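You operate a simulated robot arm through the tools that you are given. There is no shell and no other tool.

You run a simulated robot arm. Do the job below in one go: nothing can be reset, and whatever is moved stays where it is left.

TASK
Swap the weft bobbin for the brown one and weave one row.
Fine: old bobbin into well 4; loom lever at 1, upright after; beat the row in, beater back. Set down upright: small bobbin, what you pick out.

It is judged by the outcome, as a careful person would: the job done as asked, and still so three seconds after it is handed in. It fails if anything else is knocked over, pushed out of place, dropped, spilled or broken.

THE ROBOT
A 7-joint arm with a four-finger gripper, fixed in place. Base frame: the origin is at the foot of the arm, x ahead of it, y to its left, z up; the work surface is at about z = 820. Readings come in mm, rad, newtons and seconds.
Its first joint turns from -1.204 to 3.002 rad. Payload 3.67 kg.
Tool frame: the origin (TCP) lies between the finger pads and is the grasp point; the fingertips stand 28 mm ahead of it; z points along the fingers, y is the line along which they close. Largest opening 112 mm; the body of the gripper starts 73 mm behind the TCP.
Orientation is that of the tool frame in the base frame, as a unit quaternion [x, y, z, w]. With the fingers straight down and closing along the base's y, the tool's x points along the base's -x, its y along +y and its z along -z.

THE INTERFACE
- The arm moves only by the tool step_arm. Its argument "steps" is a list of rows, each a list of 7 numbers: the shift along the tool's x, y, z in mm, then the turn, a rotation vector about the tool's x, y, z in rad, then the closure, from 0 (fully open) to 1 (shut). In form: [[x, y, z, rx, ry, rz, hand], ...]. A call has 1 to 20 rows; each row is the pose to reach, as a shift and turn from the pose commanded when the call began, along the tool's axes at that moment. Rows are played at 5 a second. More than 50 mm and 0.15 rad between two rows, or a gripper value outside its range, and nothing of the call is played. Where a pose cannot be reached the arm comes as near as it can. A force on the tool above 90 N (or 10 N above the force at the start of the call, whichever is more), or a blocked arm, ends the call early, and 0.2 s more pass. Each finger halts on what it meets, pressing with about 27 N; the grip force reading is that of the motor and also rises with nothing between the fingers. The clock runs only during rows and for 0.2 s after the last one: add rows that repeat a pose to give the fingers time. The reply holds the time, the measured pose of the TCP, the force on the tool along the base axes, the opening and the grip force, in the units named above and with some noise, with the torque about the TCP (base axes, N m) and any sound that the robot's microphone picked up.
- Cameras (640 x 400 px; columns grow to the right, rows downward): "scene" is fixed at [49.1, -650.7, 1592.4]; the picture's right is [0.28, -0.96, 0.00], its down [-0.65, -0.19, -0.74] and it looks along [0.71, 0.20, -0.68] (base axes); focal length 346 px, centre (320, 200). "wrist" rides on the gripper at [60, -18, -104] in the tool frame; the picture's right is [0.29, 0.96, 0.00], its down [-0.80, 0.24, -0.55] and it looks along [-0.53, 0.16, 0.83] (tool axes); focal length 234 px, centre (320, 200). There is no depth. A picture from a camera that has moved, and an enlarged one, comes with that camera's place and axes in the base frame and with its lens.
- camera(camera): a new picture of that camera. It takes no simulated time.
- lift_body(by): slides the trunk up (or, below 0, down) by that many mm; the arm rides with it, the base frame stays. It gives what a move gives, with no picture.
- close_up(camera, box): a new picture of the part [left, top, right, bottom] of that camera's present view, enlarged. It takes no simulated time.
- finish_job(): hands the job in; it is judged then, once.

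Places have to be worked out from the pictures, the camera data and where the tool is seen. Open the gripper and draw the arm clear of the work before you hand the job in, unless the task says otherwise.

The tools are called as name(argument=value, ...) on one line, values as JSON. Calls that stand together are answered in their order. step_arm: Moves the arm, as the interface text tells. Its arguments: {"type":"object","properties":{"steps":{"type":"array","items":{"type":"array","items":{"type":"number"}}}},"required":["steps"]} The other tools are called the same way: lift_body (by) slides the trunk up or down; camera (camera) takes a picture; close_up (camera, box) takes an enlarged picture of a part of a camera's view; finish_job () hands the job in.

At the start:

```text
time_s: 0.0
ee_pos: [702.5, -211.8, 1176.0]
tool_rot: [0.0, 1.0, 0.0, 0.0]
force: [-0.3, -0.6, 0.6]
ft_torque: [0.01, 0.01, -0.02]
opening: 112.0
gripper_force: 0.0
trunk travel left (down, up): [-475.0, 365.0]
```

scene: 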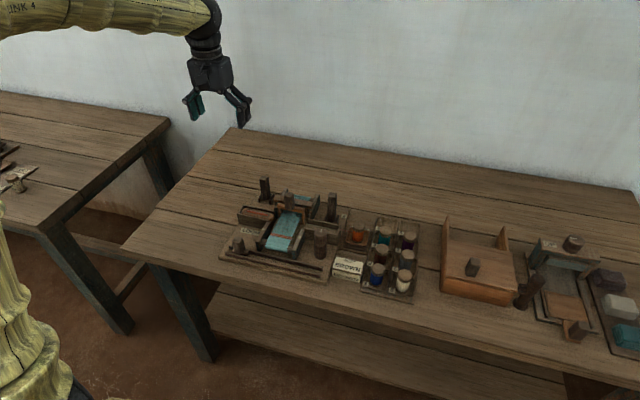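
wrist: 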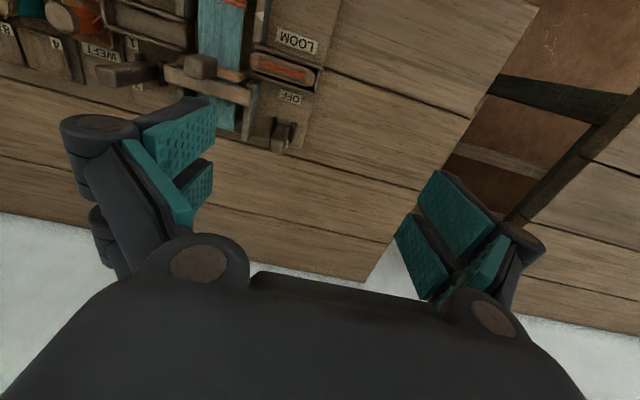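

I'll start by looking closely at the loom area with both cameras before moving anything.

close_up(camera="scene", box=[210, 160, 350, 290])

close_up(camera="scene", box=[320, 200, 440, 310])

close_up(camera="wrist", box=[0, 0, 340, 170])

```text
3.08 times, centred on (280, 225) of scene
camera zoom: at [49.1, -650.7, 1592.4], right [0.28, -0.96, 0.0], down [-0.65, -0.19, -0.74], along [0.71, 0.2, -0.68], focal length 1066 px, centre (443, 123)
```

zoom: 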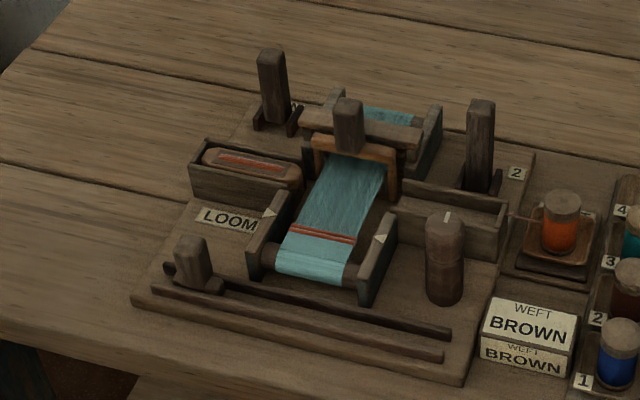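

```text
3.64 times, centred on (380, 255) of scene
camera zoom: at [49.1, -650.7, 1592.4], right [0.28, -0.96, 0.0], down [-0.65, -0.19, -0.74], along [0.71, 0.2, -0.68], focal length 1260 px, centre (102, 0)
```

zoom: 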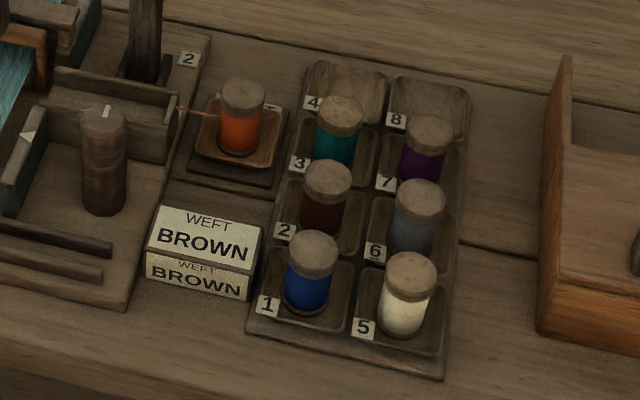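

```text
1.88 times, centred on (170, 85) of wrist
camera zoom: at [643.6, -231.4, 1280.2], right [-0.29, 0.96, 0.0], down [0.8, 0.24, 0.55], along [0.53, 0.16, -0.83], focal length 441 px, centre (602, 416)
```

zoom: 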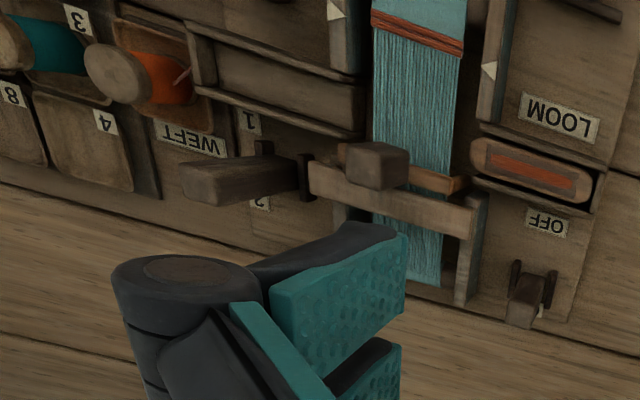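

The scene shows a loom station (levers at the back, shuttle box on the left, beater in the middle), a WEFT holder with an orange bobbin, and a numbered rack with wells 4 and 8 empty and brown in 2. I'll move the arm back at a safe height so the wrist camera can look at the loom and its labels.

step_arm(steps=[[35, -35, 0, 0, 0, 0, 0], [70, -70, 0, 0, 0, 0, 0], [105, -105, 0, 0, 0, 0, 0], [140, -140, 0, 0, 0, 0, 0], [175, -175, 0, 0, 0, 0, 0], [210, -204, 0, 0, 0, 0, 0], [222, -204, 30, 0, 0, 0, 0], [222, -204, 30, 0, 0, 0, 0]])

camera(camera="wrist")

camera(camera="scene")

```text
time_s: 1.8
ee_pos: [478.0, -427.5, 1133.8]
tool_rot: [0.006, 1.0, 0.025, -0.003]
force: [-0.8, 0.7, -0.9]
ft_torque: [-0.01, -0.01, 0.01]
opening: 112.0
gripper_force: 0.1
trunk travel left (down, up): [-475.0, 365.0]
```

```text
taken
camera wrist: at [418.2, -450.7, 1237.0], right [-0.28, 0.96, 0.05], down [0.8, 0.2, 0.56], along [0.53, 0.2, -0.83], focal length 234 px, centre (320, 200)
```

wrist: 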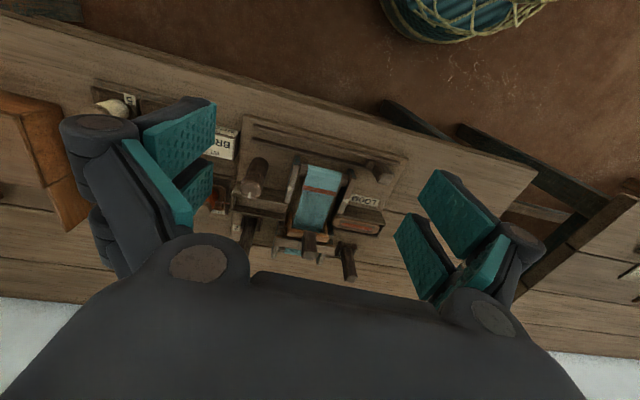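

```text
taken
```

scene: 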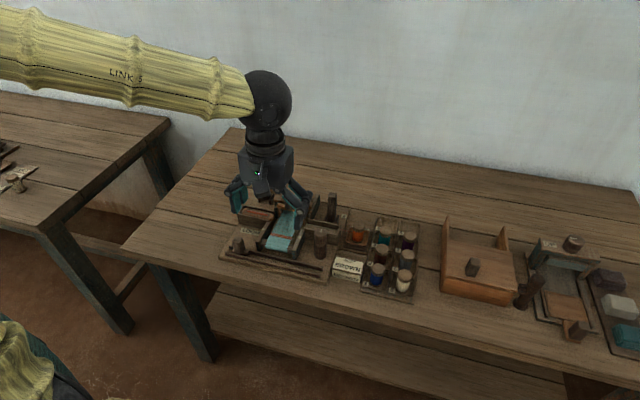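

The measured pose is about 12 mm off the commanded one, so I'll hold still for a moment to see if it settles, then take close-ups.

step_arm(steps=[[0, 0, 0, 0, 0, 0, 0], [0, 0, 0, 0, 0, 0, 0], [0, 0, 0, 0, 0, 0, 0]])

close_up(camera="wrist", box=[200, 110, 420, 280])

close_up(camera="wrist", box=[80, 60, 280, 250])

```text
time_s: 2.6
ee_pos: [477.7, -425.6, 1133.8]
tool_rot: [0.004, 1.0, 0.025, -0.003]
force: [0.5, 0.0, -0.3]
ft_torque: [-0.02, -0.02, -0.04]
opening: 112.2
gripper_force: 0.0
trunk travel left (down, up): [-475.0, 365.0]
```

```text
2.35 times, centred on (310, 195) of wrist
camera zoom: at [418.9, -450.1, 1237.4], right [-0.28, 0.96, 0.05], down [0.8, 0.2, 0.56], along [0.53, 0.2, -0.83], focal length 551 px, centre (344, 212)
```

zoom: 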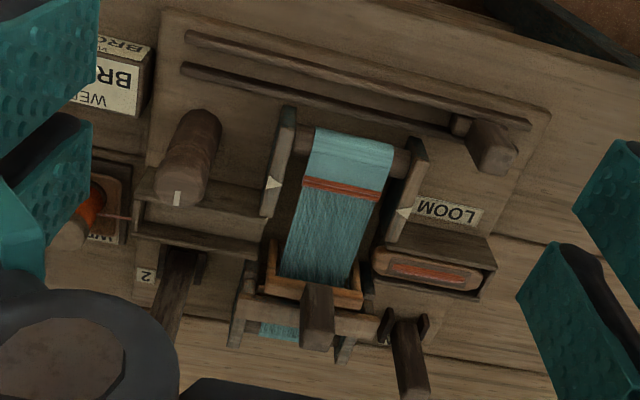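

```text
2.11 times, centred on (180, 155) of wrist
camera zoom: at [418.9, -450.1, 1237.4], right [-0.28, 0.96, 0.05], down [0.8, 0.2, 0.56], along [0.53, 0.2, -0.83], focal length 493 px, centre (615, 295)
```

zoom: 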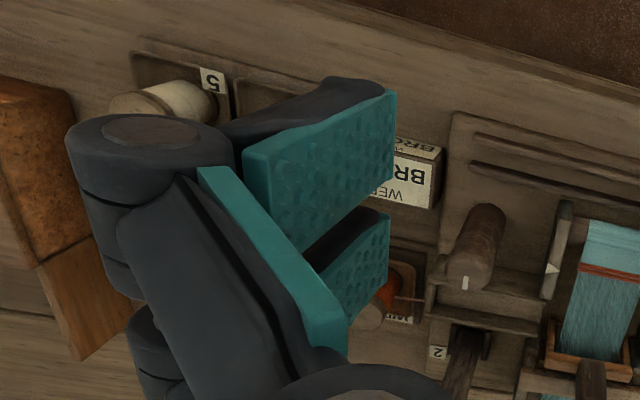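

The pose is steady, so that spot was simply outside reach. I'll move forward and lower, staying well above the lever tops (about z 950), for a closer view of the loom.

step_arm(steps=[[-40, 5, 20, 0, 0, 0, 0], [-80, 10, 40, 0, 0, 0, 0], [-110, 16, 60, 0, 0, 0, 0], [-120, 26, 80, 0, 0, 0, 0], [-120, 26, 80, 0, 0, 0, 0]])

camera(camera="wrist")

close_up(camera="wrist", box=[200, 40, 420, 180])

```text
time_s: 3.8
ee_pos: [601.4, -390.6, 1067.9]
tool_rot: [0.0, 1.0, 0.0, 0.0]
force: [-0.5, 0.1, -0.3]
ft_torque: [-0.04, 0.02, 0.0]
opening: 112.2
gripper_force: 0.1
trunk travel left (down, up): [-475.0, 365.0]
```

```text
taken
camera wrist: at [541.6, -409.4, 1171.3], right [-0.29, 0.96, 0.0], down [0.8, 0.24, 0.55], along [0.53, 0.16, -0.83], focal length 234 px, centre (320, 200)
```

wrist: 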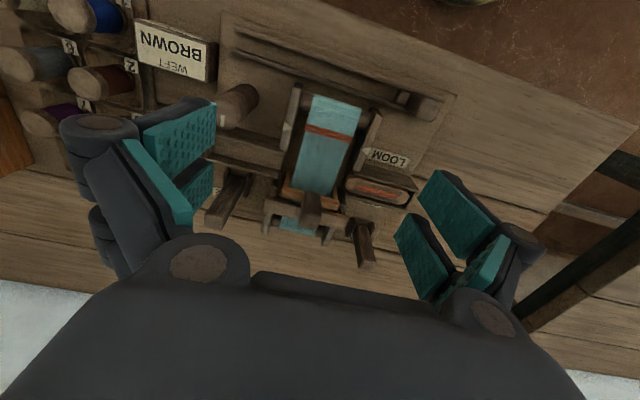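

```text
2.86 times, centred on (310, 110) of wrist
camera zoom: at [541.6, -409.4, 1171.3], right [-0.29, 0.96, 0.0], down [0.8, 0.24, 0.55], along [0.53, 0.16, -0.83], focal length 669 px, centre (349, 457)
```

zoom: 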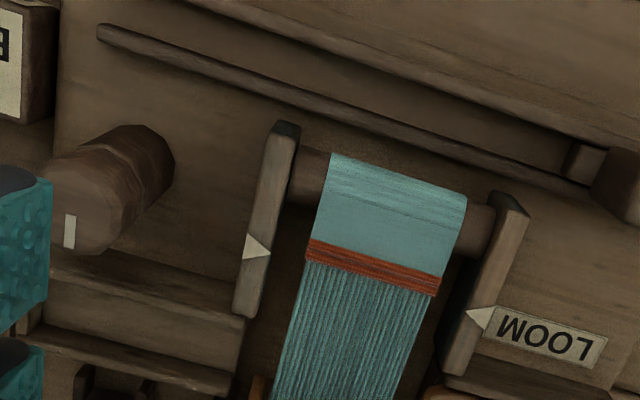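

The pose is accurate here. I'll take close-ups of the levers, shuttle box, slider knob and right box from this viewpoint.

close_up(camera="wrist", box=[340, 70, 480, 190])

close_up(camera="wrist", box=[300, 150, 430, 270])

close_up(camera="wrist", box=[190, 70, 340, 250])

close_up(camera="wrist", box=[0, 0, 250, 150])

```text
3.33 times, centred on (410, 130) of wrist
camera zoom: at [541.6, -409.4, 1171.3], right [-0.29, 0.96, 0.0], down [0.8, 0.24, 0.55], along [0.53, 0.16, -0.83], focal length 781 px, centre (20, 433)
```

zoom: 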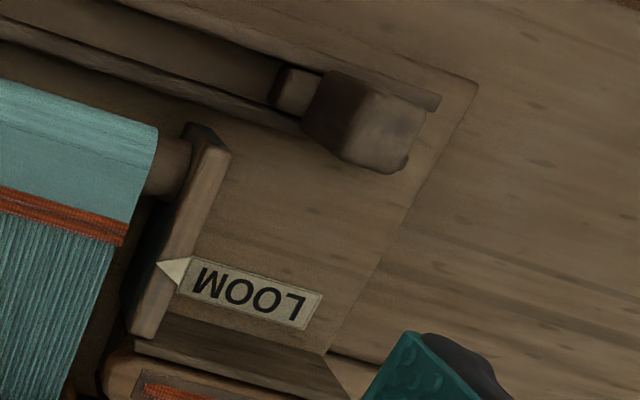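

```text
3.33 times, centred on (365, 210) of wrist
camera zoom: at [541.6, -409.4, 1171.3], right [-0.29, 0.96, 0.0], down [0.8, 0.24, 0.55], along [0.53, 0.16, -0.83], focal length 781 px, centre (170, 167)
```

zoom: 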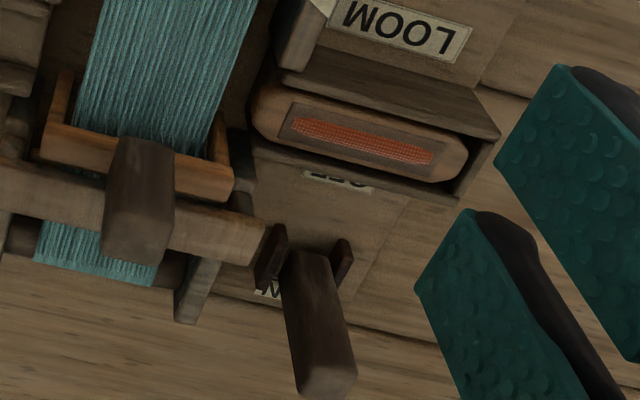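

```text
2.22 times, centred on (265, 160) of wrist
camera zoom: at [541.6, -409.4, 1171.3], right [-0.29, 0.96, 0.0], down [0.8, 0.24, 0.55], along [0.53, 0.16, -0.83], focal length 520 px, centre (442, 289)
```

zoom: 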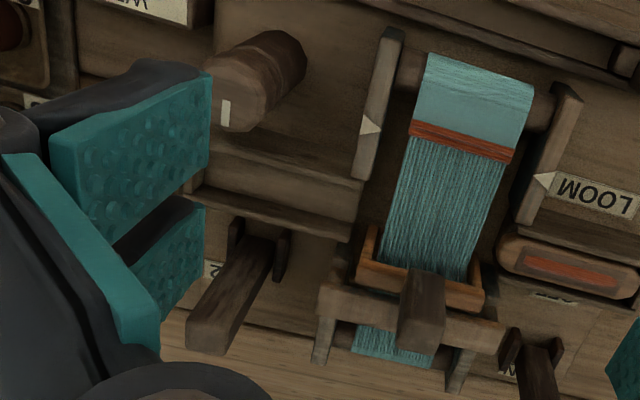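

```text
2.56 times, centred on (125, 75) of wrist
camera zoom: at [541.6, -409.4, 1171.3], right [-0.29, 0.96, 0.0], down [0.8, 0.24, 0.55], along [0.53, 0.16, -0.83], focal length 600 px, centre (819, 520)
```

zoom: 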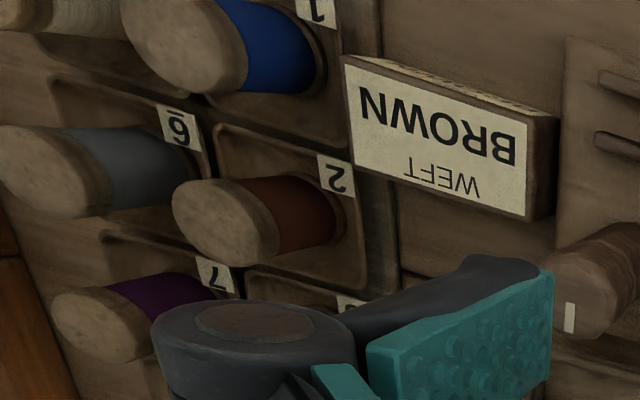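

The left lever has an OFF label in front and another label behind it, while the right lever has 1 (near) and 2 (far). There's also a slider post on front rails, so I'll move to the front-left to see the shuttle, slider and left lever labels better.

step_arm(steps=[[30, 20, 10, 0, 0, 0, 0], [60, 50, 30, 0, 0, 0, 0], [85, 80, 50, 0, 0, 0, 0], [85, 110, 60, 0, 0, 0, 0], [85, 110, 60, 0, 0, 0, 0]])

camera(camera="wrist")

close_up(camera="wrist", box=[190, 60, 420, 240])

```text
time_s: 5.0
ee_pos: [514.1, -286.0, 1000.0]
tool_rot: [0.006, 1.0, 0.015, -0.002]
force: [0.0, -0.1, -0.3]
ft_torque: [-0.01, 0.0, 0.01]
opening: 112.1
gripper_force: 0.0
trunk travel left (down, up): [-475.0, 365.0]
```

```text
taken
camera wrist: at [455.7, -306.5, 1104.1], right [-0.28, 0.96, 0.03], down [0.8, 0.22, 0.56], along [0.53, 0.18, -0.83], focal length 234 px, centre (320, 200)
```

wrist: 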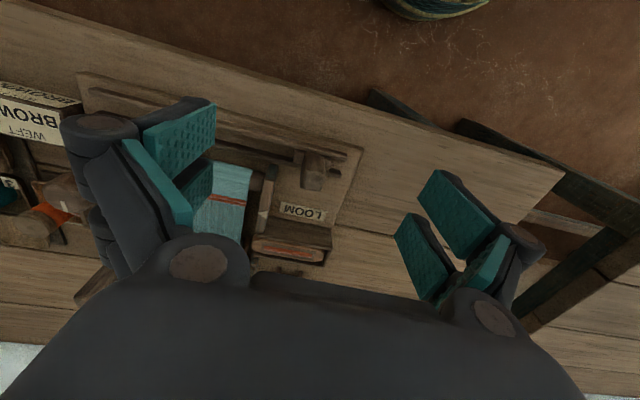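

```text
2.22 times, centred on (305, 150) of wrist
camera zoom: at [455.7, -306.5, 1104.1], right [-0.28, 0.96, 0.03], down [0.8, 0.22, 0.56], along [0.53, 0.18, -0.83], focal length 520 px, centre (353, 311)
```

zoom: 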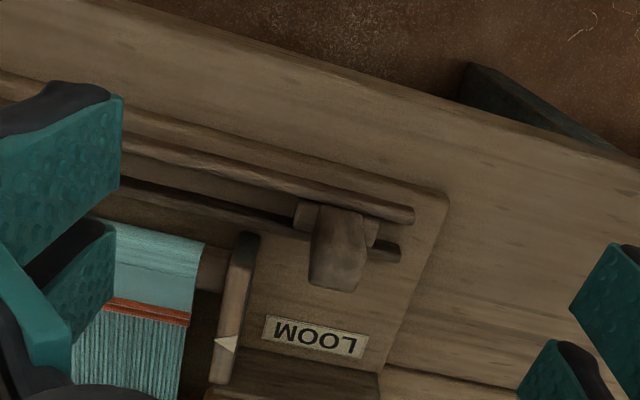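

The slider is a block with a post riding between two rails. I'll move beyond the loom so that it lies in the unobstructed upper part of the wrist view, nearly top-down.

step_arm(steps=[[0, 0, -40, 0, 0, 0, 0], [-30, 0, -75, 0, 0, 0, 0], [-75, 0, -80, 0, 0, 0, 0], [-120, 0, -80, 0, 0, 0, 0], [-165, 0, -80, 0, 0, 0, 0], [-210, 0, -80, 0, 0, 0, 0], [-255, -10, -80, 0, 0, 0, 0], [-300, -20, -80, 0, 0, 0, 0], [-320, -30, -80, 0, 0, 0, 0], [-320, -30, -80, 0, 0, 0, 0]])

camera(camera="wrist")

close_up(camera="wrist", box=[150, 0, 470, 180])

```text
time_s: 7.2
ee_pos: [830.8, -310.6, 1084.4]
tool_rot: [0.001, 1.0, 0.0, 0.0]
force: [0.3, -0.5, 0.2]
ft_torque: [-0.01, 0.01, 0.01]
opening: 112.3
gripper_force: 0.1
out of reach, approached as far as the arm can: row 1, 2
trunk travel left (down, up): [-475.0, 365.0]
```

```text
taken
camera wrist: at [773.1, -328.9, 1188.9], right [-0.29, 0.96, 0.0], down [0.8, 0.24, 0.55], along [0.53, 0.16, -0.83], focal length 234 px, centre (320, 200)
```

wrist: 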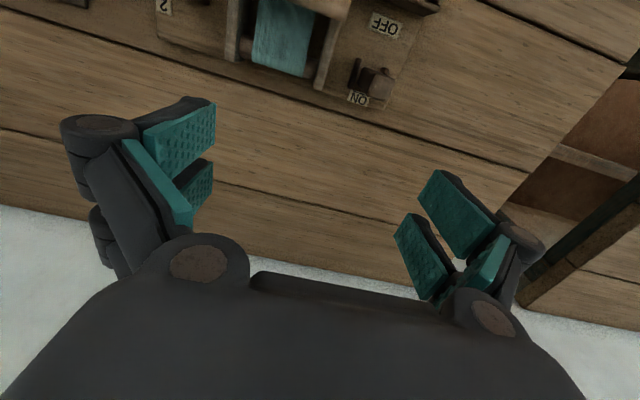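

```text
2.00 times, centred on (310, 90) of wrist
camera zoom: at [773.1, -328.9, 1188.9], right [-0.29, 0.96, 0.0], down [0.8, 0.24, 0.55], along [0.53, 0.16, -0.83], focal length 468 px, centre (340, 420)
```

zoom: 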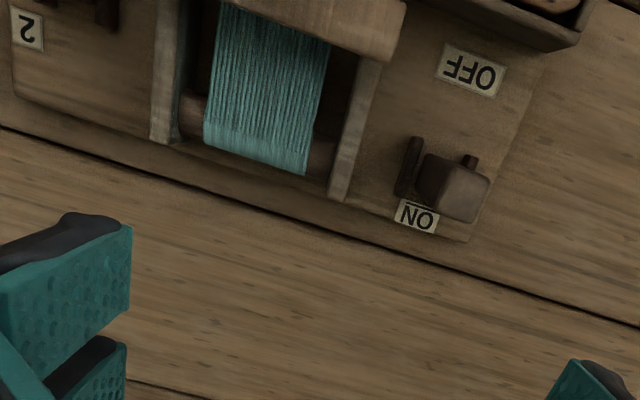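

The left lever is an ON/OFF lever (OFF near, ON far) and stands about mid-way, while the right lever carries 1 and 2. I'll centre the camera over the loom from closer to get the details.

step_arm(steps=[[45, -15, 0, 0, 0, 0, 0], [90, -30, 0, 0, 0, 0, 0], [135, -45, 0, 0, 0, 0, 0], [165, -60, 0, 0, 0, 0, 0], [165, -60, 0, 0, 0, 0, 0]])

camera(camera="wrist")

close_up(camera="wrist", box=[200, 0, 440, 150])

close_up(camera="wrist", box=[100, 0, 260, 110])

close_up(camera="wrist", box=[340, 40, 480, 140])

```text
time_s: 8.4
ee_pos: [668.8, -373.7, 1084.7]
tool_rot: [0.0, 1.0, 0.0, 0.0]
force: [-0.2, -0.9, -0.2]
ft_torque: [-0.02, 0.03, 0.01]
opening: 111.9
gripper_force: 0.1
trunk travel left (down, up): [-475.0, 365.0]
```

```text
taken
camera wrist: at [609.9, -393.0, 1188.5], right [-0.29, 0.96, 0.0], down [0.8, 0.24, 0.55], along [0.53, 0.16, -0.83], focal length 234 px, centre (320, 200)
```

wrist: 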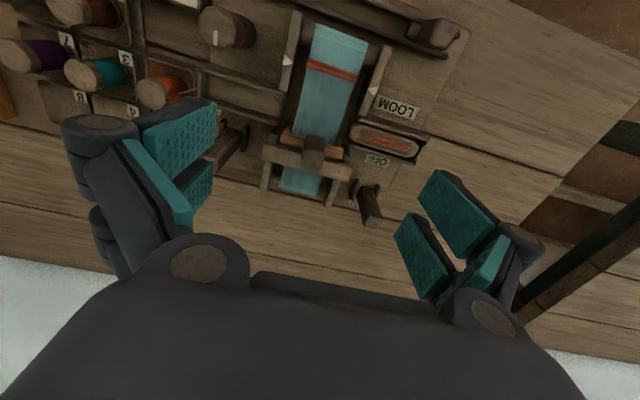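

```text
2.67 times, centred on (320, 75) of wrist
camera zoom: at [609.9, -393.0, 1188.5], right [-0.29, 0.96, 0.0], down [0.8, 0.24, 0.55], along [0.53, 0.16, -0.83], focal length 624 px, centre (320, 533)
```

zoom: 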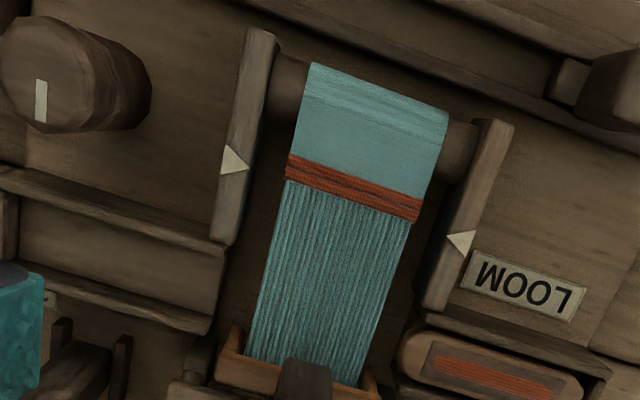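

```text
3.64 times, centred on (180, 55) of wrist
camera zoom: at [609.9, -393.0, 1188.5], right [-0.29, 0.96, 0.0], down [0.8, 0.24, 0.55], along [0.53, 0.16, -0.83], focal length 852 px, centre (829, 727)
```

zoom: 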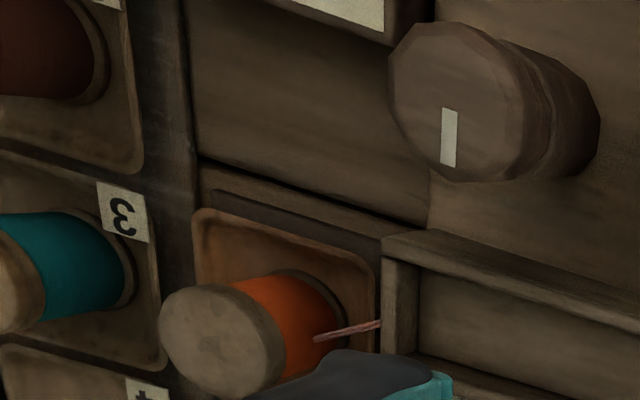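

```text
4.00 times, centred on (410, 90) of wrist
camera zoom: at [609.9, -393.0, 1188.5], right [-0.29, 0.96, 0.0], down [0.8, 0.24, 0.55], along [0.53, 0.16, -0.83], focal length 937 px, centre (-40, 640)
```

zoom: 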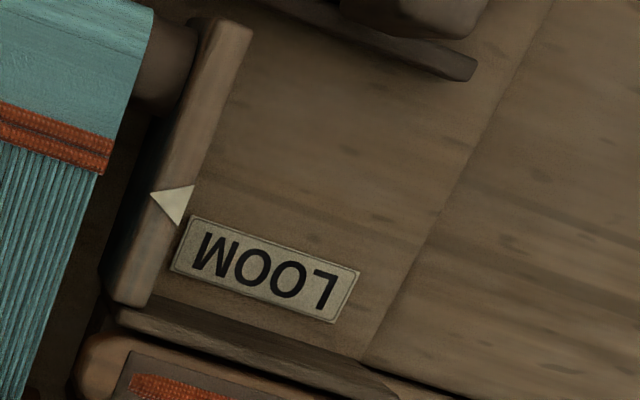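

The central parts are clear now. I'll check the rest of the scene (right-hand stations and left table) for anything relevant such as another lever or other bobbins.

close_up(camera="scene", box=[430, 200, 640, 370])

close_up(camera="scene", box=[0, 90, 160, 220])

close_up(camera="scene", box=[330, 210, 420, 300])

```text
2.35 times, centred on (535, 285) of scene
camera zoom: at [49.1, -650.7, 1592.4], right [0.28, -0.96, 0.0], down [-0.65, -0.19, -0.74], along [0.71, 0.2, -0.68], focal length 815 px, centre (-186, 0)
```

zoom: 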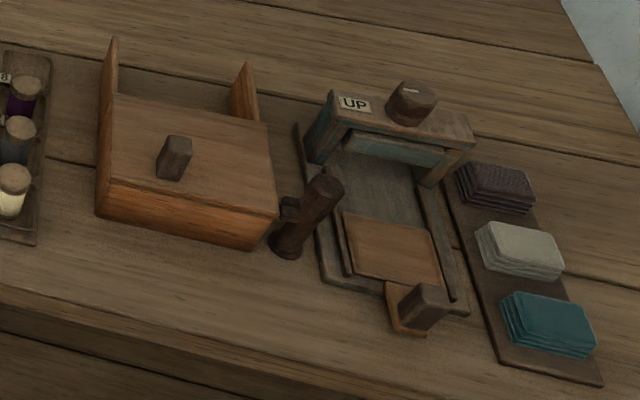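

```text
3.08 times, centred on (80, 155) of scene
camera zoom: at [49.1, -650.7, 1592.4], right [0.28, -0.96, 0.0], down [-0.65, -0.19, -0.74], along [0.71, 0.2, -0.68], focal length 1066 px, centre (1058, 338)
```

zoom: 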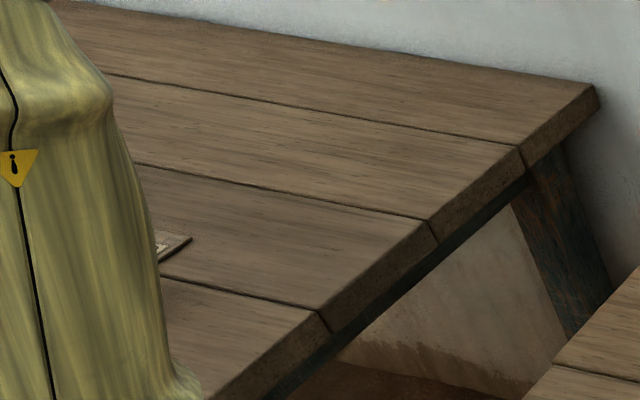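

```text
4.44 times, centred on (375, 255) of scene
camera zoom: at [49.1, -650.7, 1592.4], right [0.28, -0.96, 0.0], down [-0.65, -0.19, -0.74], along [0.71, 0.2, -0.68], focal length 1540 px, centre (76, -44)
```

zoom: 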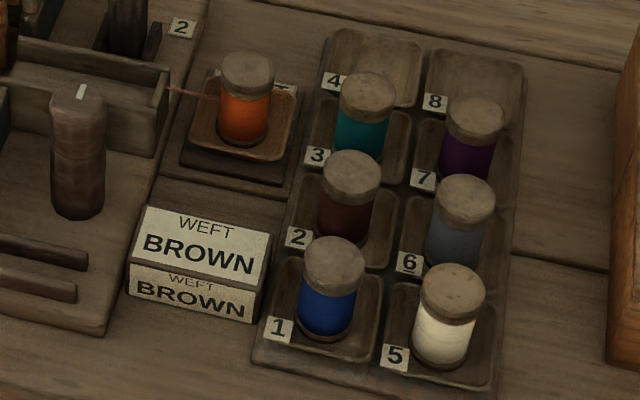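

The other stations are unrelated. From two views I estimate bobbin tops at z≈885: orange at (717,-571), brown at (652,-646), well 4 near (784,-646). I'll move over the rack for a better look and to check reach there.

step_arm(steps=[[0, -45, 0, 0, 0, 0, 0], [0, -90, 0, 0, 0, 0, 0], [0, -135, 5, 0, 0, 0, 0], [-5, -180, 15, 0, 0, 0, 0], [-10, -225, 25, 0, 0, 0, 0], [-15, -265, 35, 0, 0, 0, 0], [-15, -265, 35, 0, 0, 0, 0]])

camera(camera="wrist")

close_up(camera="wrist", box=[200, 0, 520, 180])

```text
time_s: 10.0
ee_pos: [688.5, -631.1, 1054.9]
tool_rot: [0.0, 1.0, 0.0, 0.0]
force: [0.5, -0.1, -0.6]
ft_torque: [-0.01, 0.01, 0.02]
opening: 112.0
gripper_force: 0.1
trunk travel left (down, up): [-475.0, 365.0]
```

```text
taken
camera wrist: at [628.6, -649.5, 1159.0], right [-0.29, 0.96, 0.0], down [0.8, 0.24, 0.55], along [0.53, 0.16, -0.83], focal length 234 px, centre (320, 200)
```

wrist: 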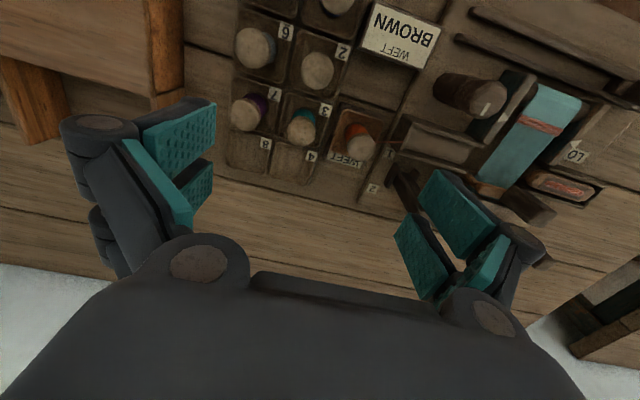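

```text
2.00 times, centred on (360, 90) of wrist
camera zoom: at [628.6, -649.5, 1159.0], right [-0.29, 0.96, 0.0], down [0.8, 0.24, 0.55], along [0.53, 0.16, -0.83], focal length 468 px, centre (240, 420)
```

zoom: 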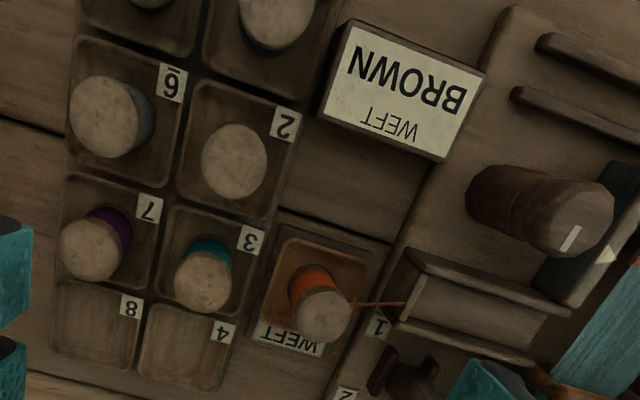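

The reading differs from the command by a few mm; I'll hold for a moment to learn whether that is noise or settling.

step_arm(steps=[[0, 0, 0, 0, 0, 0, 0], [0, 0, 0, 0, 0, 0, 0]])

close_up(camera="wrist", box=[220, 60, 420, 190])

close_up(camera="wrist", box=[220, 0, 420, 110])

```text
time_s: 10.6
ee_pos: [687.5, -631.6, 1054.9]
tool_rot: [-0.001, 1.0, 0.0, -0.001]
force: [-0.4, -0.7, 0.0]
ft_torque: [0.02, -0.04, 0.01]
opening: 111.8
gripper_force: 0.1
trunk travel left (down, up): [-475.0, 365.0]
```

```text
3.08 times, centred on (320, 125) of wrist
camera zoom: at [628.9, -650.4, 1158.0], right [-0.29, 0.96, 0.0], down [0.8, 0.24, 0.55], along [0.53, 0.16, -0.83], focal length 720 px, centre (320, 431)
```

zoom: 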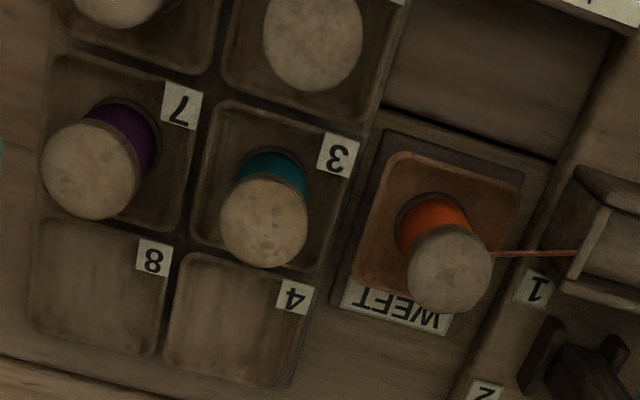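

```text
3.20 times, centred on (320, 55) of wrist
camera zoom: at [628.9, -650.4, 1158.0], right [-0.29, 0.96, 0.0], down [0.8, 0.24, 0.55], along [0.53, 0.16, -0.83], focal length 749 px, centre (320, 664)
```

zoom: 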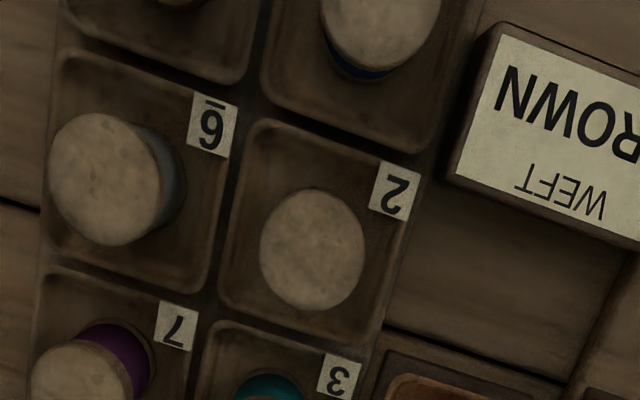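

The offset is steady, so I'll correct from measured poses. The near-top-down view confirms: orange (714,-571), brown (651,-646), well 4 centre (784,-646). Well 4 is about 1016 mm from the base axis, so I'll test the reach by hovering over it first.

step_arm(steps=[[-25, -4, 24, 0, 0, 0, 0], [-49, -7, 48, 0, 0, 0, 0], [-73, -10, 72, 0, 0, 0, 0], [-97, -14, 95, 0, 0, 0, 0], [-97, -14, 95, 0, 0, 0, 0], [-97, -14, 95, 0, 0, 0, 0]])

camera(camera="wrist")

camera(camera="scene")

```text
time_s: 12.0
ee_pos: [783.1, -650.7, 957.2]
tool_rot: [0.0, 1.0, 0.0, 0.0]
force: [0.8, 0.0, 0.1]
ft_torque: [0.03, -0.01, 0.0]
opening: 111.9
gripper_force: 0.1
trunk travel left (down, up): [-475.0, 365.0]
```

```text
taken
camera wrist: at [723.7, -669.5, 1059.9], right [-0.29, 0.96, 0.0], down [0.8, 0.24, 0.55], along [0.53, 0.16, -0.83], focal length 234 px, centre (320, 200)
```

wrist: 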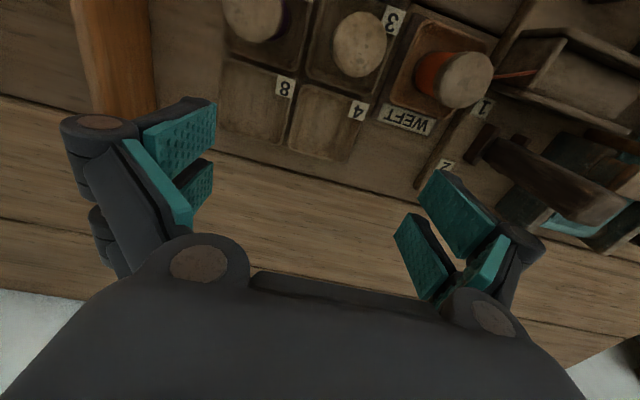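

```text
taken
```

scene: 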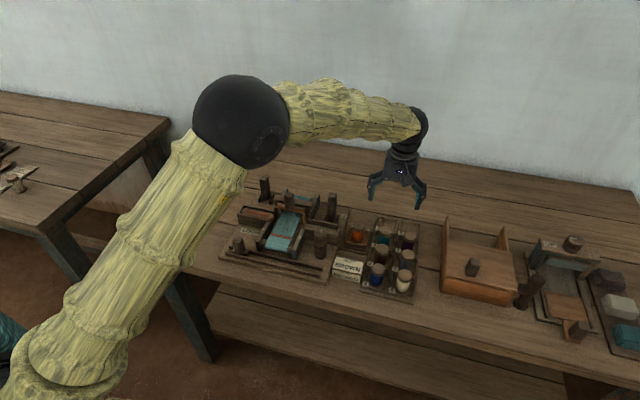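

Reach is fine over well 4 and it reads at about (783,-646). Now I'll hover over the orange bobbin at roughly (715,-571), narrowing the fingers to about 56 mm so they fit between it and its neighbours.

step_arm(steps=[[23, 27, 0, 0, 0, 0, 0.25], [46, 53, 0, 0, 0, 0, 0.5], [68, 79, 6, 0, 0, 0, 0.5], [68, 79, 12, 0, 0, 0, 0.5], [68, 79, 12, 0, 0, 0, 0.5]])

camera(camera="wrist")

close_up(camera="scene", box=[310, 160, 430, 260])

```text
time_s: 13.2
ee_pos: [714.5, -572.4, 946.9]
tool_rot: [0.001, 1.0, 0.0, 0.0]
force: [0.2, 0.2, 0.0]
ft_torque: [0.0, -0.03, -0.03]
opening: 55.8
gripper_force: 0.1
trunk travel left (down, up): [-475.0, 365.0]
```

```text
taken
camera wrist: at [656.0, -589.7, 1051.2], right [-0.29, 0.96, 0.0], down [0.8, 0.24, 0.55], along [0.53, 0.16, -0.83], focal length 234 px, centre (320, 200)
```

wrist: 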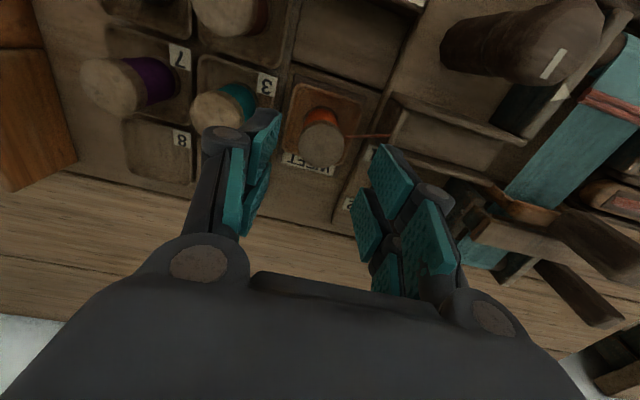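

```text
4.00 times, centred on (370, 210) of scene
camera zoom: at [49.1, -650.7, 1592.4], right [0.28, -0.96, 0.0], down [-0.65, -0.19, -0.74], along [0.71, 0.2, -0.68], focal length 1386 px, centre (120, 160)
```

zoom: 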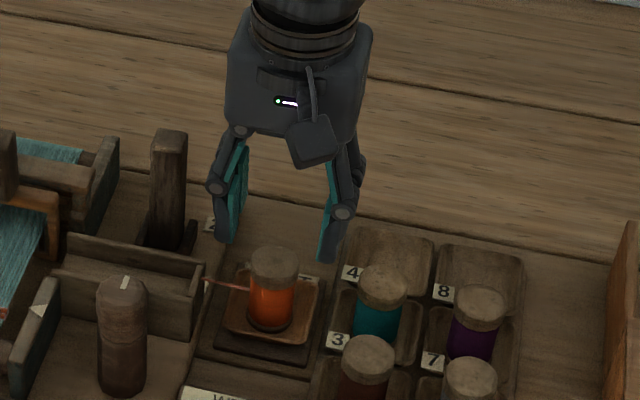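

The bobbin top projects to (715,-570.5), nearly centred under the tool. I'll shift 2 mm in y, descend so the fingertips are around z 845 (above the dish rim) and look before gripping.

step_arm(steps=[[0, 2, 25, 0, 0, 0, 0.5], [0, 2, 50, 0, 0, 0, 0.5], [0, 2, 74, 0, 0, 0, 0.5], [0, 2, 74, 0, 0, 0, 0.5]])

camera(camera="wrist")

close_up(camera="scene", box=[310, 160, 430, 260])

```text
time_s: 14.2
ee_pos: [715.3, -568.5, 874.0]
tool_rot: [0.0, 1.0, 0.0, 0.001]
force: [-0.7, 0.4, 0.7]
ft_torque: [-0.01, 0.0, -0.01]
opening: 56.0
gripper_force: 0.1
trunk travel left (down, up): [-475.0, 365.0]
```

```text
taken
camera wrist: at [656.4, -587.0, 977.3], right [-0.29, 0.96, 0.0], down [0.8, 0.24, 0.55], along [0.53, 0.16, -0.83], focal length 234 px, centre (320, 200)
```

wrist: 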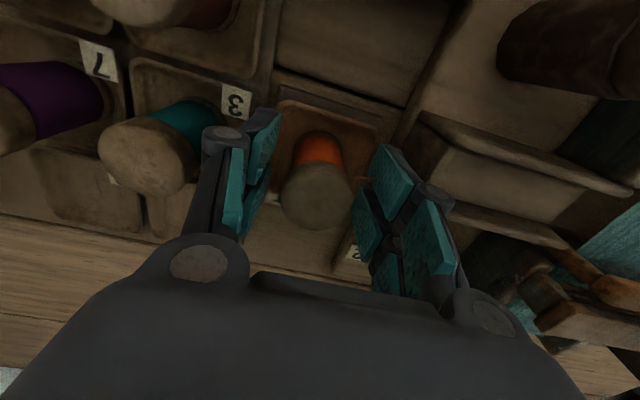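

```text
4.00 times, centred on (370, 210) of scene
camera zoom: at [49.1, -650.7, 1592.4], right [0.28, -0.96, 0.0], down [-0.65, -0.19, -0.74], along [0.71, 0.2, -0.68], focal length 1386 px, centre (120, 160)
```

zoom: 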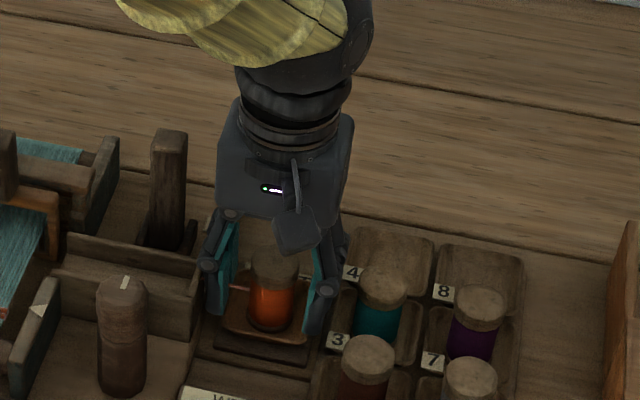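

Fingers straddle the bobbin cleanly, with the bobbin about 2–3 mm to the −y side of centre. I'll nudge to centre and close gently.

step_arm(steps=[[1, -2.5, 0, 0, 0, 0, 0.5], [1, -2.5, 0, 0, 0, 0, 0.6], [1, -2.5, 0, 0, 0, 0, 0.66], [1, -2.5, 0, 0, 0, 0, 0.72], [1, -2.5, 0, 0, 0, 0, 0.85], [1, -2.5, 0, 0, 0, 0, 1.0], [1, -2.5, 0, 0, 0, 0, 1.0]])

camera(camera="wrist")

```text
time_s: 15.8
ee_pos: [714.2, -571.0, 871.2]
tool_rot: [0.0, 1.0, 0.0, 0.0]
force: [0.0, 0.0, 0.9]
ft_torque: [0.05, -0.03, 0.04]
opening: 28.6
gripper_force: 26.6
trunk travel left (down, up): [-475.0, 365.0]
```

```text
taken
camera wrist: at [655.2, -589.8, 975.5], right [-0.29, 0.96, 0.0], down [0.8, 0.24, 0.55], along [0.53, 0.16, -0.83], focal length 234 px, centre (320, 200)
```

wrist: 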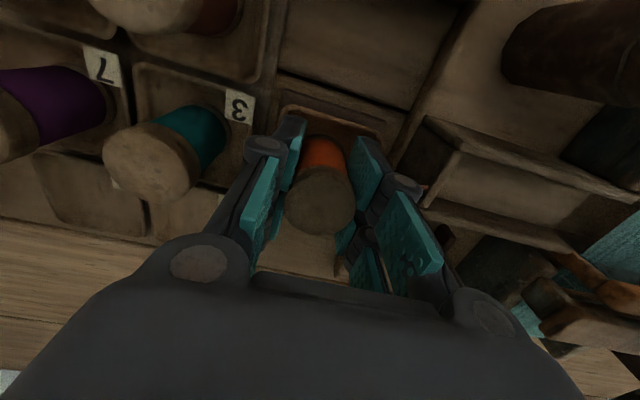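

Gripped at 28.6 mm with 26.6 N. I'll lift straight up 80 mm and check that the bobbin comes along upright.

step_arm(steps=[[1, -2.5, -10, 0, 0, 0, 1.0], [1, -2.5, -25, 0, 0, 0, 1.0], [1, -2.5, -45, 0, 0, 0, 1.0], [1, -2.5, -65, 0, 0, 0, 1.0], [1, -2.5, -82, 0, 0, 0, 1.0], [1, -2.5, -82, 0, 0, 0, 1.0]])

camera(camera="wrist")

close_up(camera="scene", box=[310, 160, 430, 260])

```text
time_s: 17.2
ee_pos: [712.5, -573.8, 952.5]
tool_rot: [0.0, 1.0, 0.001, 0.0]
force: [-0.1, 0.2, -0.9]
ft_torque: [0.01, 0.02, -0.01]
opening: 28.5
gripper_force: 27.3
trunk travel left (down, up): [-475.0, 365.0]
```

```text
taken
camera wrist: at [654.1, -593.8, 1056.4], right [-0.29, 0.96, 0.0], down [0.8, 0.24, 0.55], along [0.53, 0.16, -0.83], focal length 234 px, centre (320, 200)
```

wrist: 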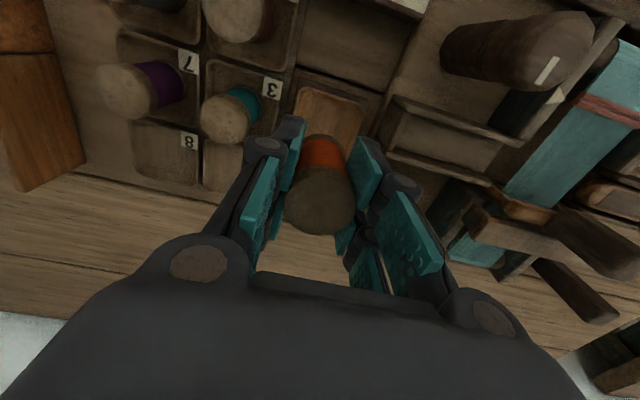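

```text
4.00 times, centred on (370, 210) of scene
camera zoom: at [49.1, -650.7, 1592.4], right [0.28, -0.96, 0.0], down [-0.65, -0.19, -0.74], along [0.71, 0.2, -0.68], focal length 1386 px, centre (120, 160)
```

zoom: 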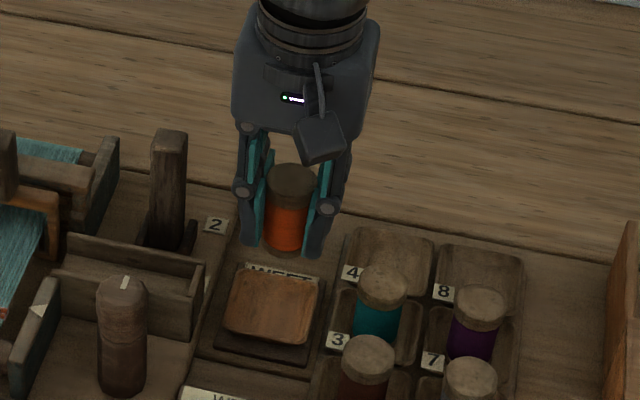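

The orange bobbin is lifted upright and the thread is freed; the dish is empty with a centre near (715,-571). Now carry it over well 4 at (783,-646).

step_arm(steps=[[-24, -24, 0, 0, 0, 0, 1.0], [-48, -48, 0, 0, 0, 0, 1.0], [-71, -72, 0, 0, 0, 0, 1.0], [-71, -72, 0, 0, 0, 0, 1.0], [-71, -72, 0, 0, 0, 0, 1.0]])

camera(camera="wrist")

close_up(camera="scene", box=[330, 160, 450, 260])

```text
time_s: 18.4
ee_pos: [784.1, -646.7, 950.6]
tool_rot: [0.001, 1.0, 0.001, 0.0]
force: [0.3, 0.6, -0.7]
ft_torque: [-0.02, -0.01, 0.02]
opening: 28.7
gripper_force: 27.1
trunk travel left (down, up): [-475.0, 365.0]
```

```text
taken
camera wrist: at [724.4, -665.8, 1054.2], right [-0.29, 0.96, 0.0], down [0.8, 0.24, 0.55], along [0.53, 0.16, -0.83], focal length 234 px, centre (320, 200)
```

wrist: 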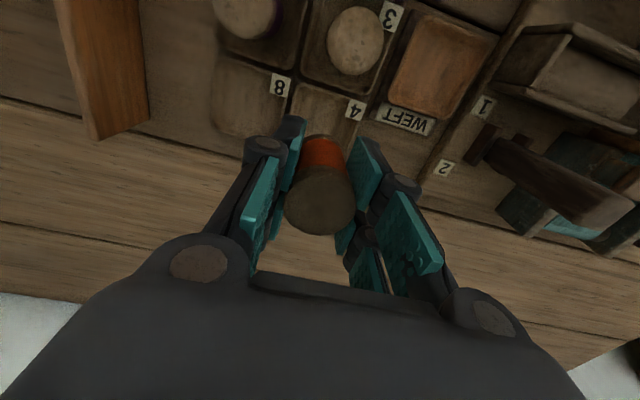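

```text
4.00 times, centred on (390, 210) of scene
camera zoom: at [49.1, -650.7, 1592.4], right [0.28, -0.96, 0.0], down [-0.65, -0.19, -0.74], along [0.71, 0.2, -0.68], focal length 1386 px, centre (40, 160)
```

zoom: 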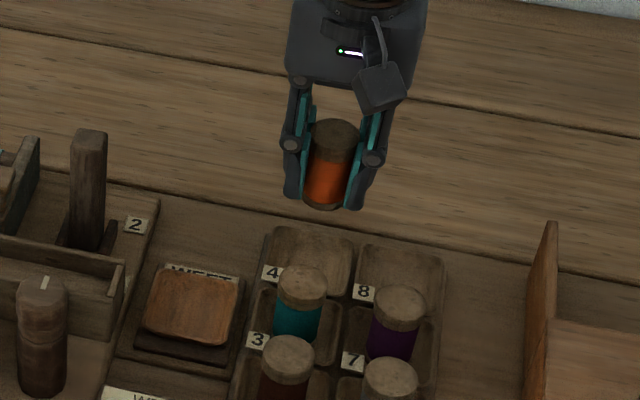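

Tool is at (784,-647), centred over well 4. I'll descend to just above the resting height and read the force.

step_arm(steps=[[0, 0, 25, 0, 0, 0, 1.0], [0, 0, 50, 0, 0, 0, 1.0], [0, 0, 68, 0, 0, 0, 1.0], [0, 0, 76, 0, 0, 0, 1.0], [0, 0, 76, 0, 0, 0, 1.0]])

close_up(camera="scene", box=[340, 180, 440, 270])

camera(camera="wrist")

```text
time_s: 19.6
ee_pos: [783.6, -645.8, 875.2]
tool_rot: [0.0, 1.0, 0.0, 0.0]
force: [-0.1, 0.0, -0.3]
ft_torque: [-0.01, 0.01, 0.0]
opening: 28.5
gripper_force: 26.8
trunk travel left (down, up): [-475.0, 365.0]
```

```text
4.44 times, centred on (390, 225) of scene
camera zoom: at [49.1, -650.7, 1592.4], right [0.28, -0.96, 0.0], down [-0.65, -0.19, -0.74], along [0.71, 0.2, -0.68], focal length 1540 px, centre (9, 89)
```

zoom: 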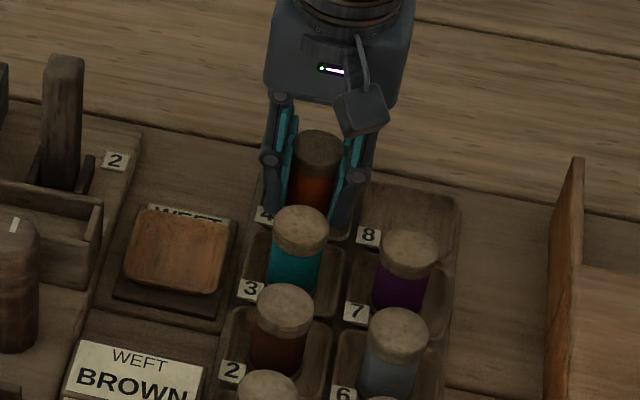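

```text
taken
camera wrist: at [724.0, -664.4, 978.9], right [-0.29, 0.96, 0.0], down [0.8, 0.24, 0.55], along [0.53, 0.16, -0.83], focal length 234 px, centre (320, 200)
```

wrist: 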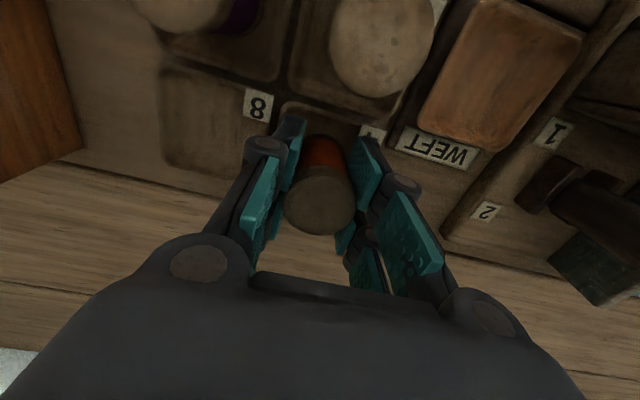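

No contact yet at z 875. I'll lower in small steps of about 1 mm and read the force.

step_arm(steps=[[0, 0, 1.5, 0, 0, 0, 1.0], [0, 0, 3, 0, 0, 0, 1.0], [0, 0, 4, 0, 0, 0, 1.0], [0, 0, 4, 0, 0, 0, 1.0]])

```text
time_s: 20.6
ee_pos: [783.0, -645.0, 872.8]
tool_rot: [0.0, 1.0, 0.0, 0.0]
force: [0.9, 0.6, 0.2]
ft_torque: [0.0, -0.01, -0.02]
opening: 28.6
gripper_force: 26.8
trunk travel left (down, up): [-475.0, 365.0]
```

Still free at z≈872. I'll lower a further few millimetres in small steps.

step_arm(steps=[[0, 0, 1, 0, 0, 0, 1.0], [0, 0, 2, 0, 0, 0, 1.0], [0, 0, 2, 0, 0, 0, 1.0]])

```text
time_s: 21.4
ee_pos: [783.3, -644.6, 871.3]
tool_rot: [0.0, 1.0, 0.0, 0.0]
force: [-0.4, -0.1, 1.7]
ft_torque: [0.02, 0.01, 0.03]
opening: 28.8
gripper_force: 26.7
trunk travel left (down, up): [-475.0, 365.0]
```

Force z rose slightly to 1.7 N, which may be first contact. One more millimetre to confirm.

step_arm(steps=[[0, 0, 1, 0, 0, 0, 1.0], [0, 0, 1, 0, 0, 0, 1.0]])

close_up(camera="scene", box=[340, 180, 440, 270])

```text
time_s: 22.0
ee_pos: [783.6, -645.2, 871.7]
tool_rot: [0.0, 1.0, 0.0, 0.0]
force: [1.5, -3.1, 10.7]
ft_torque: [-0.14, -0.09, 0.02]
opening: 28.8
gripper_force: 26.6
trunk travel left (down, up): [-475.0, 365.0]
```

```text
4.44 times, centred on (390, 225) of scene
camera zoom: at [49.1, -650.7, 1592.4], right [0.28, -0.96, 0.0], down [-0.65, -0.19, -0.74], along [0.71, 0.2, -0.68], focal length 1540 px, centre (9, 89)
```

zoom: 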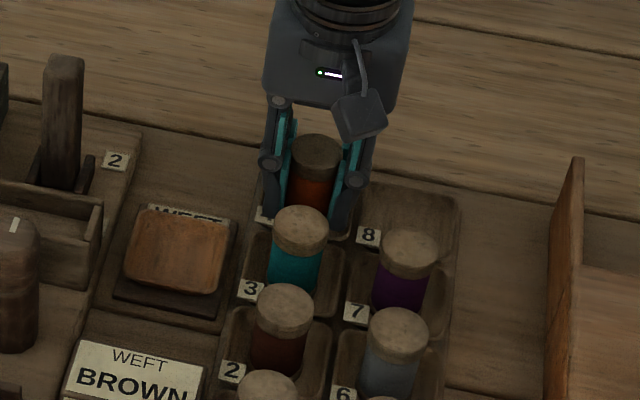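

Firm contact (10.7 N) at the same height it sat in the dish, so it stands on the well floor. I'll open to about 56 mm and rise straight up.

step_arm(steps=[[0, 0, -0.5, 0, 0, 0, 0.72], [0, 0, -0.5, 0, 0, 0, 0.65], [0, 0, -0.5, 0, 0, 0, 0.5], [0, 0, -0.5, 0, 0, 0, 0.5], [0, 0, -20, 0, 0, 0, 0.5], [0, 0, -45, 0, 0, 0, 0.5], [0, 0, -75, 0, 0, 0, 0.5], [0, 0, -85, 0, 0, 0, 0.5]])

camera(camera="wrist")

close_up(camera="scene", box=[330, 190, 430, 280])

```text
time_s: 23.8
ee_pos: [782.9, -646.3, 952.0]
tool_rot: [0.001, 1.0, 0.001, 0.0]
force: [-0.4, -0.2, 0.7]
ft_torque: [0.0, -0.04, 0.02]
opening: 56.0
gripper_force: 0.1
trunk travel left (down, up): [-475.0, 365.0]
```

```text
taken
camera wrist: at [723.7, -665.0, 1055.2], right [-0.29, 0.96, 0.0], down [0.8, 0.24, 0.55], along [0.53, 0.16, -0.83], focal length 234 px, centre (320, 200)
```

wrist: 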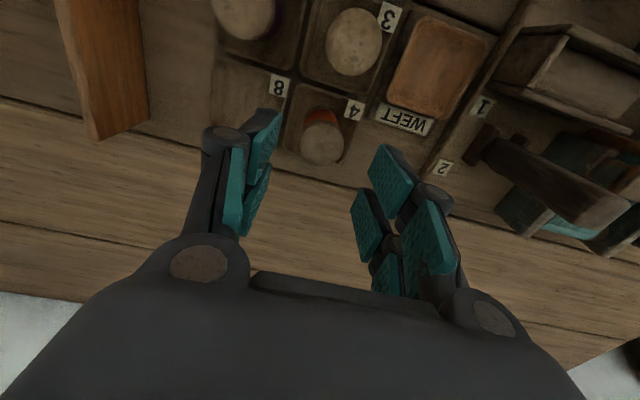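

```text
4.44 times, centred on (380, 235) of scene
camera zoom: at [49.1, -650.7, 1592.4], right [0.28, -0.96, 0.0], down [-0.65, -0.19, -0.74], along [0.71, 0.2, -0.68], focal length 1540 px, centre (53, 44)
```

zoom: 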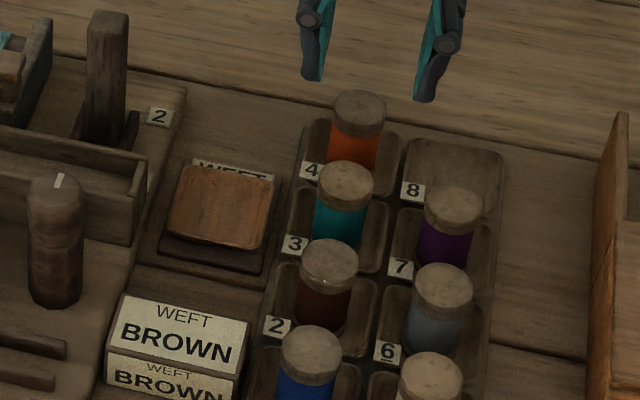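

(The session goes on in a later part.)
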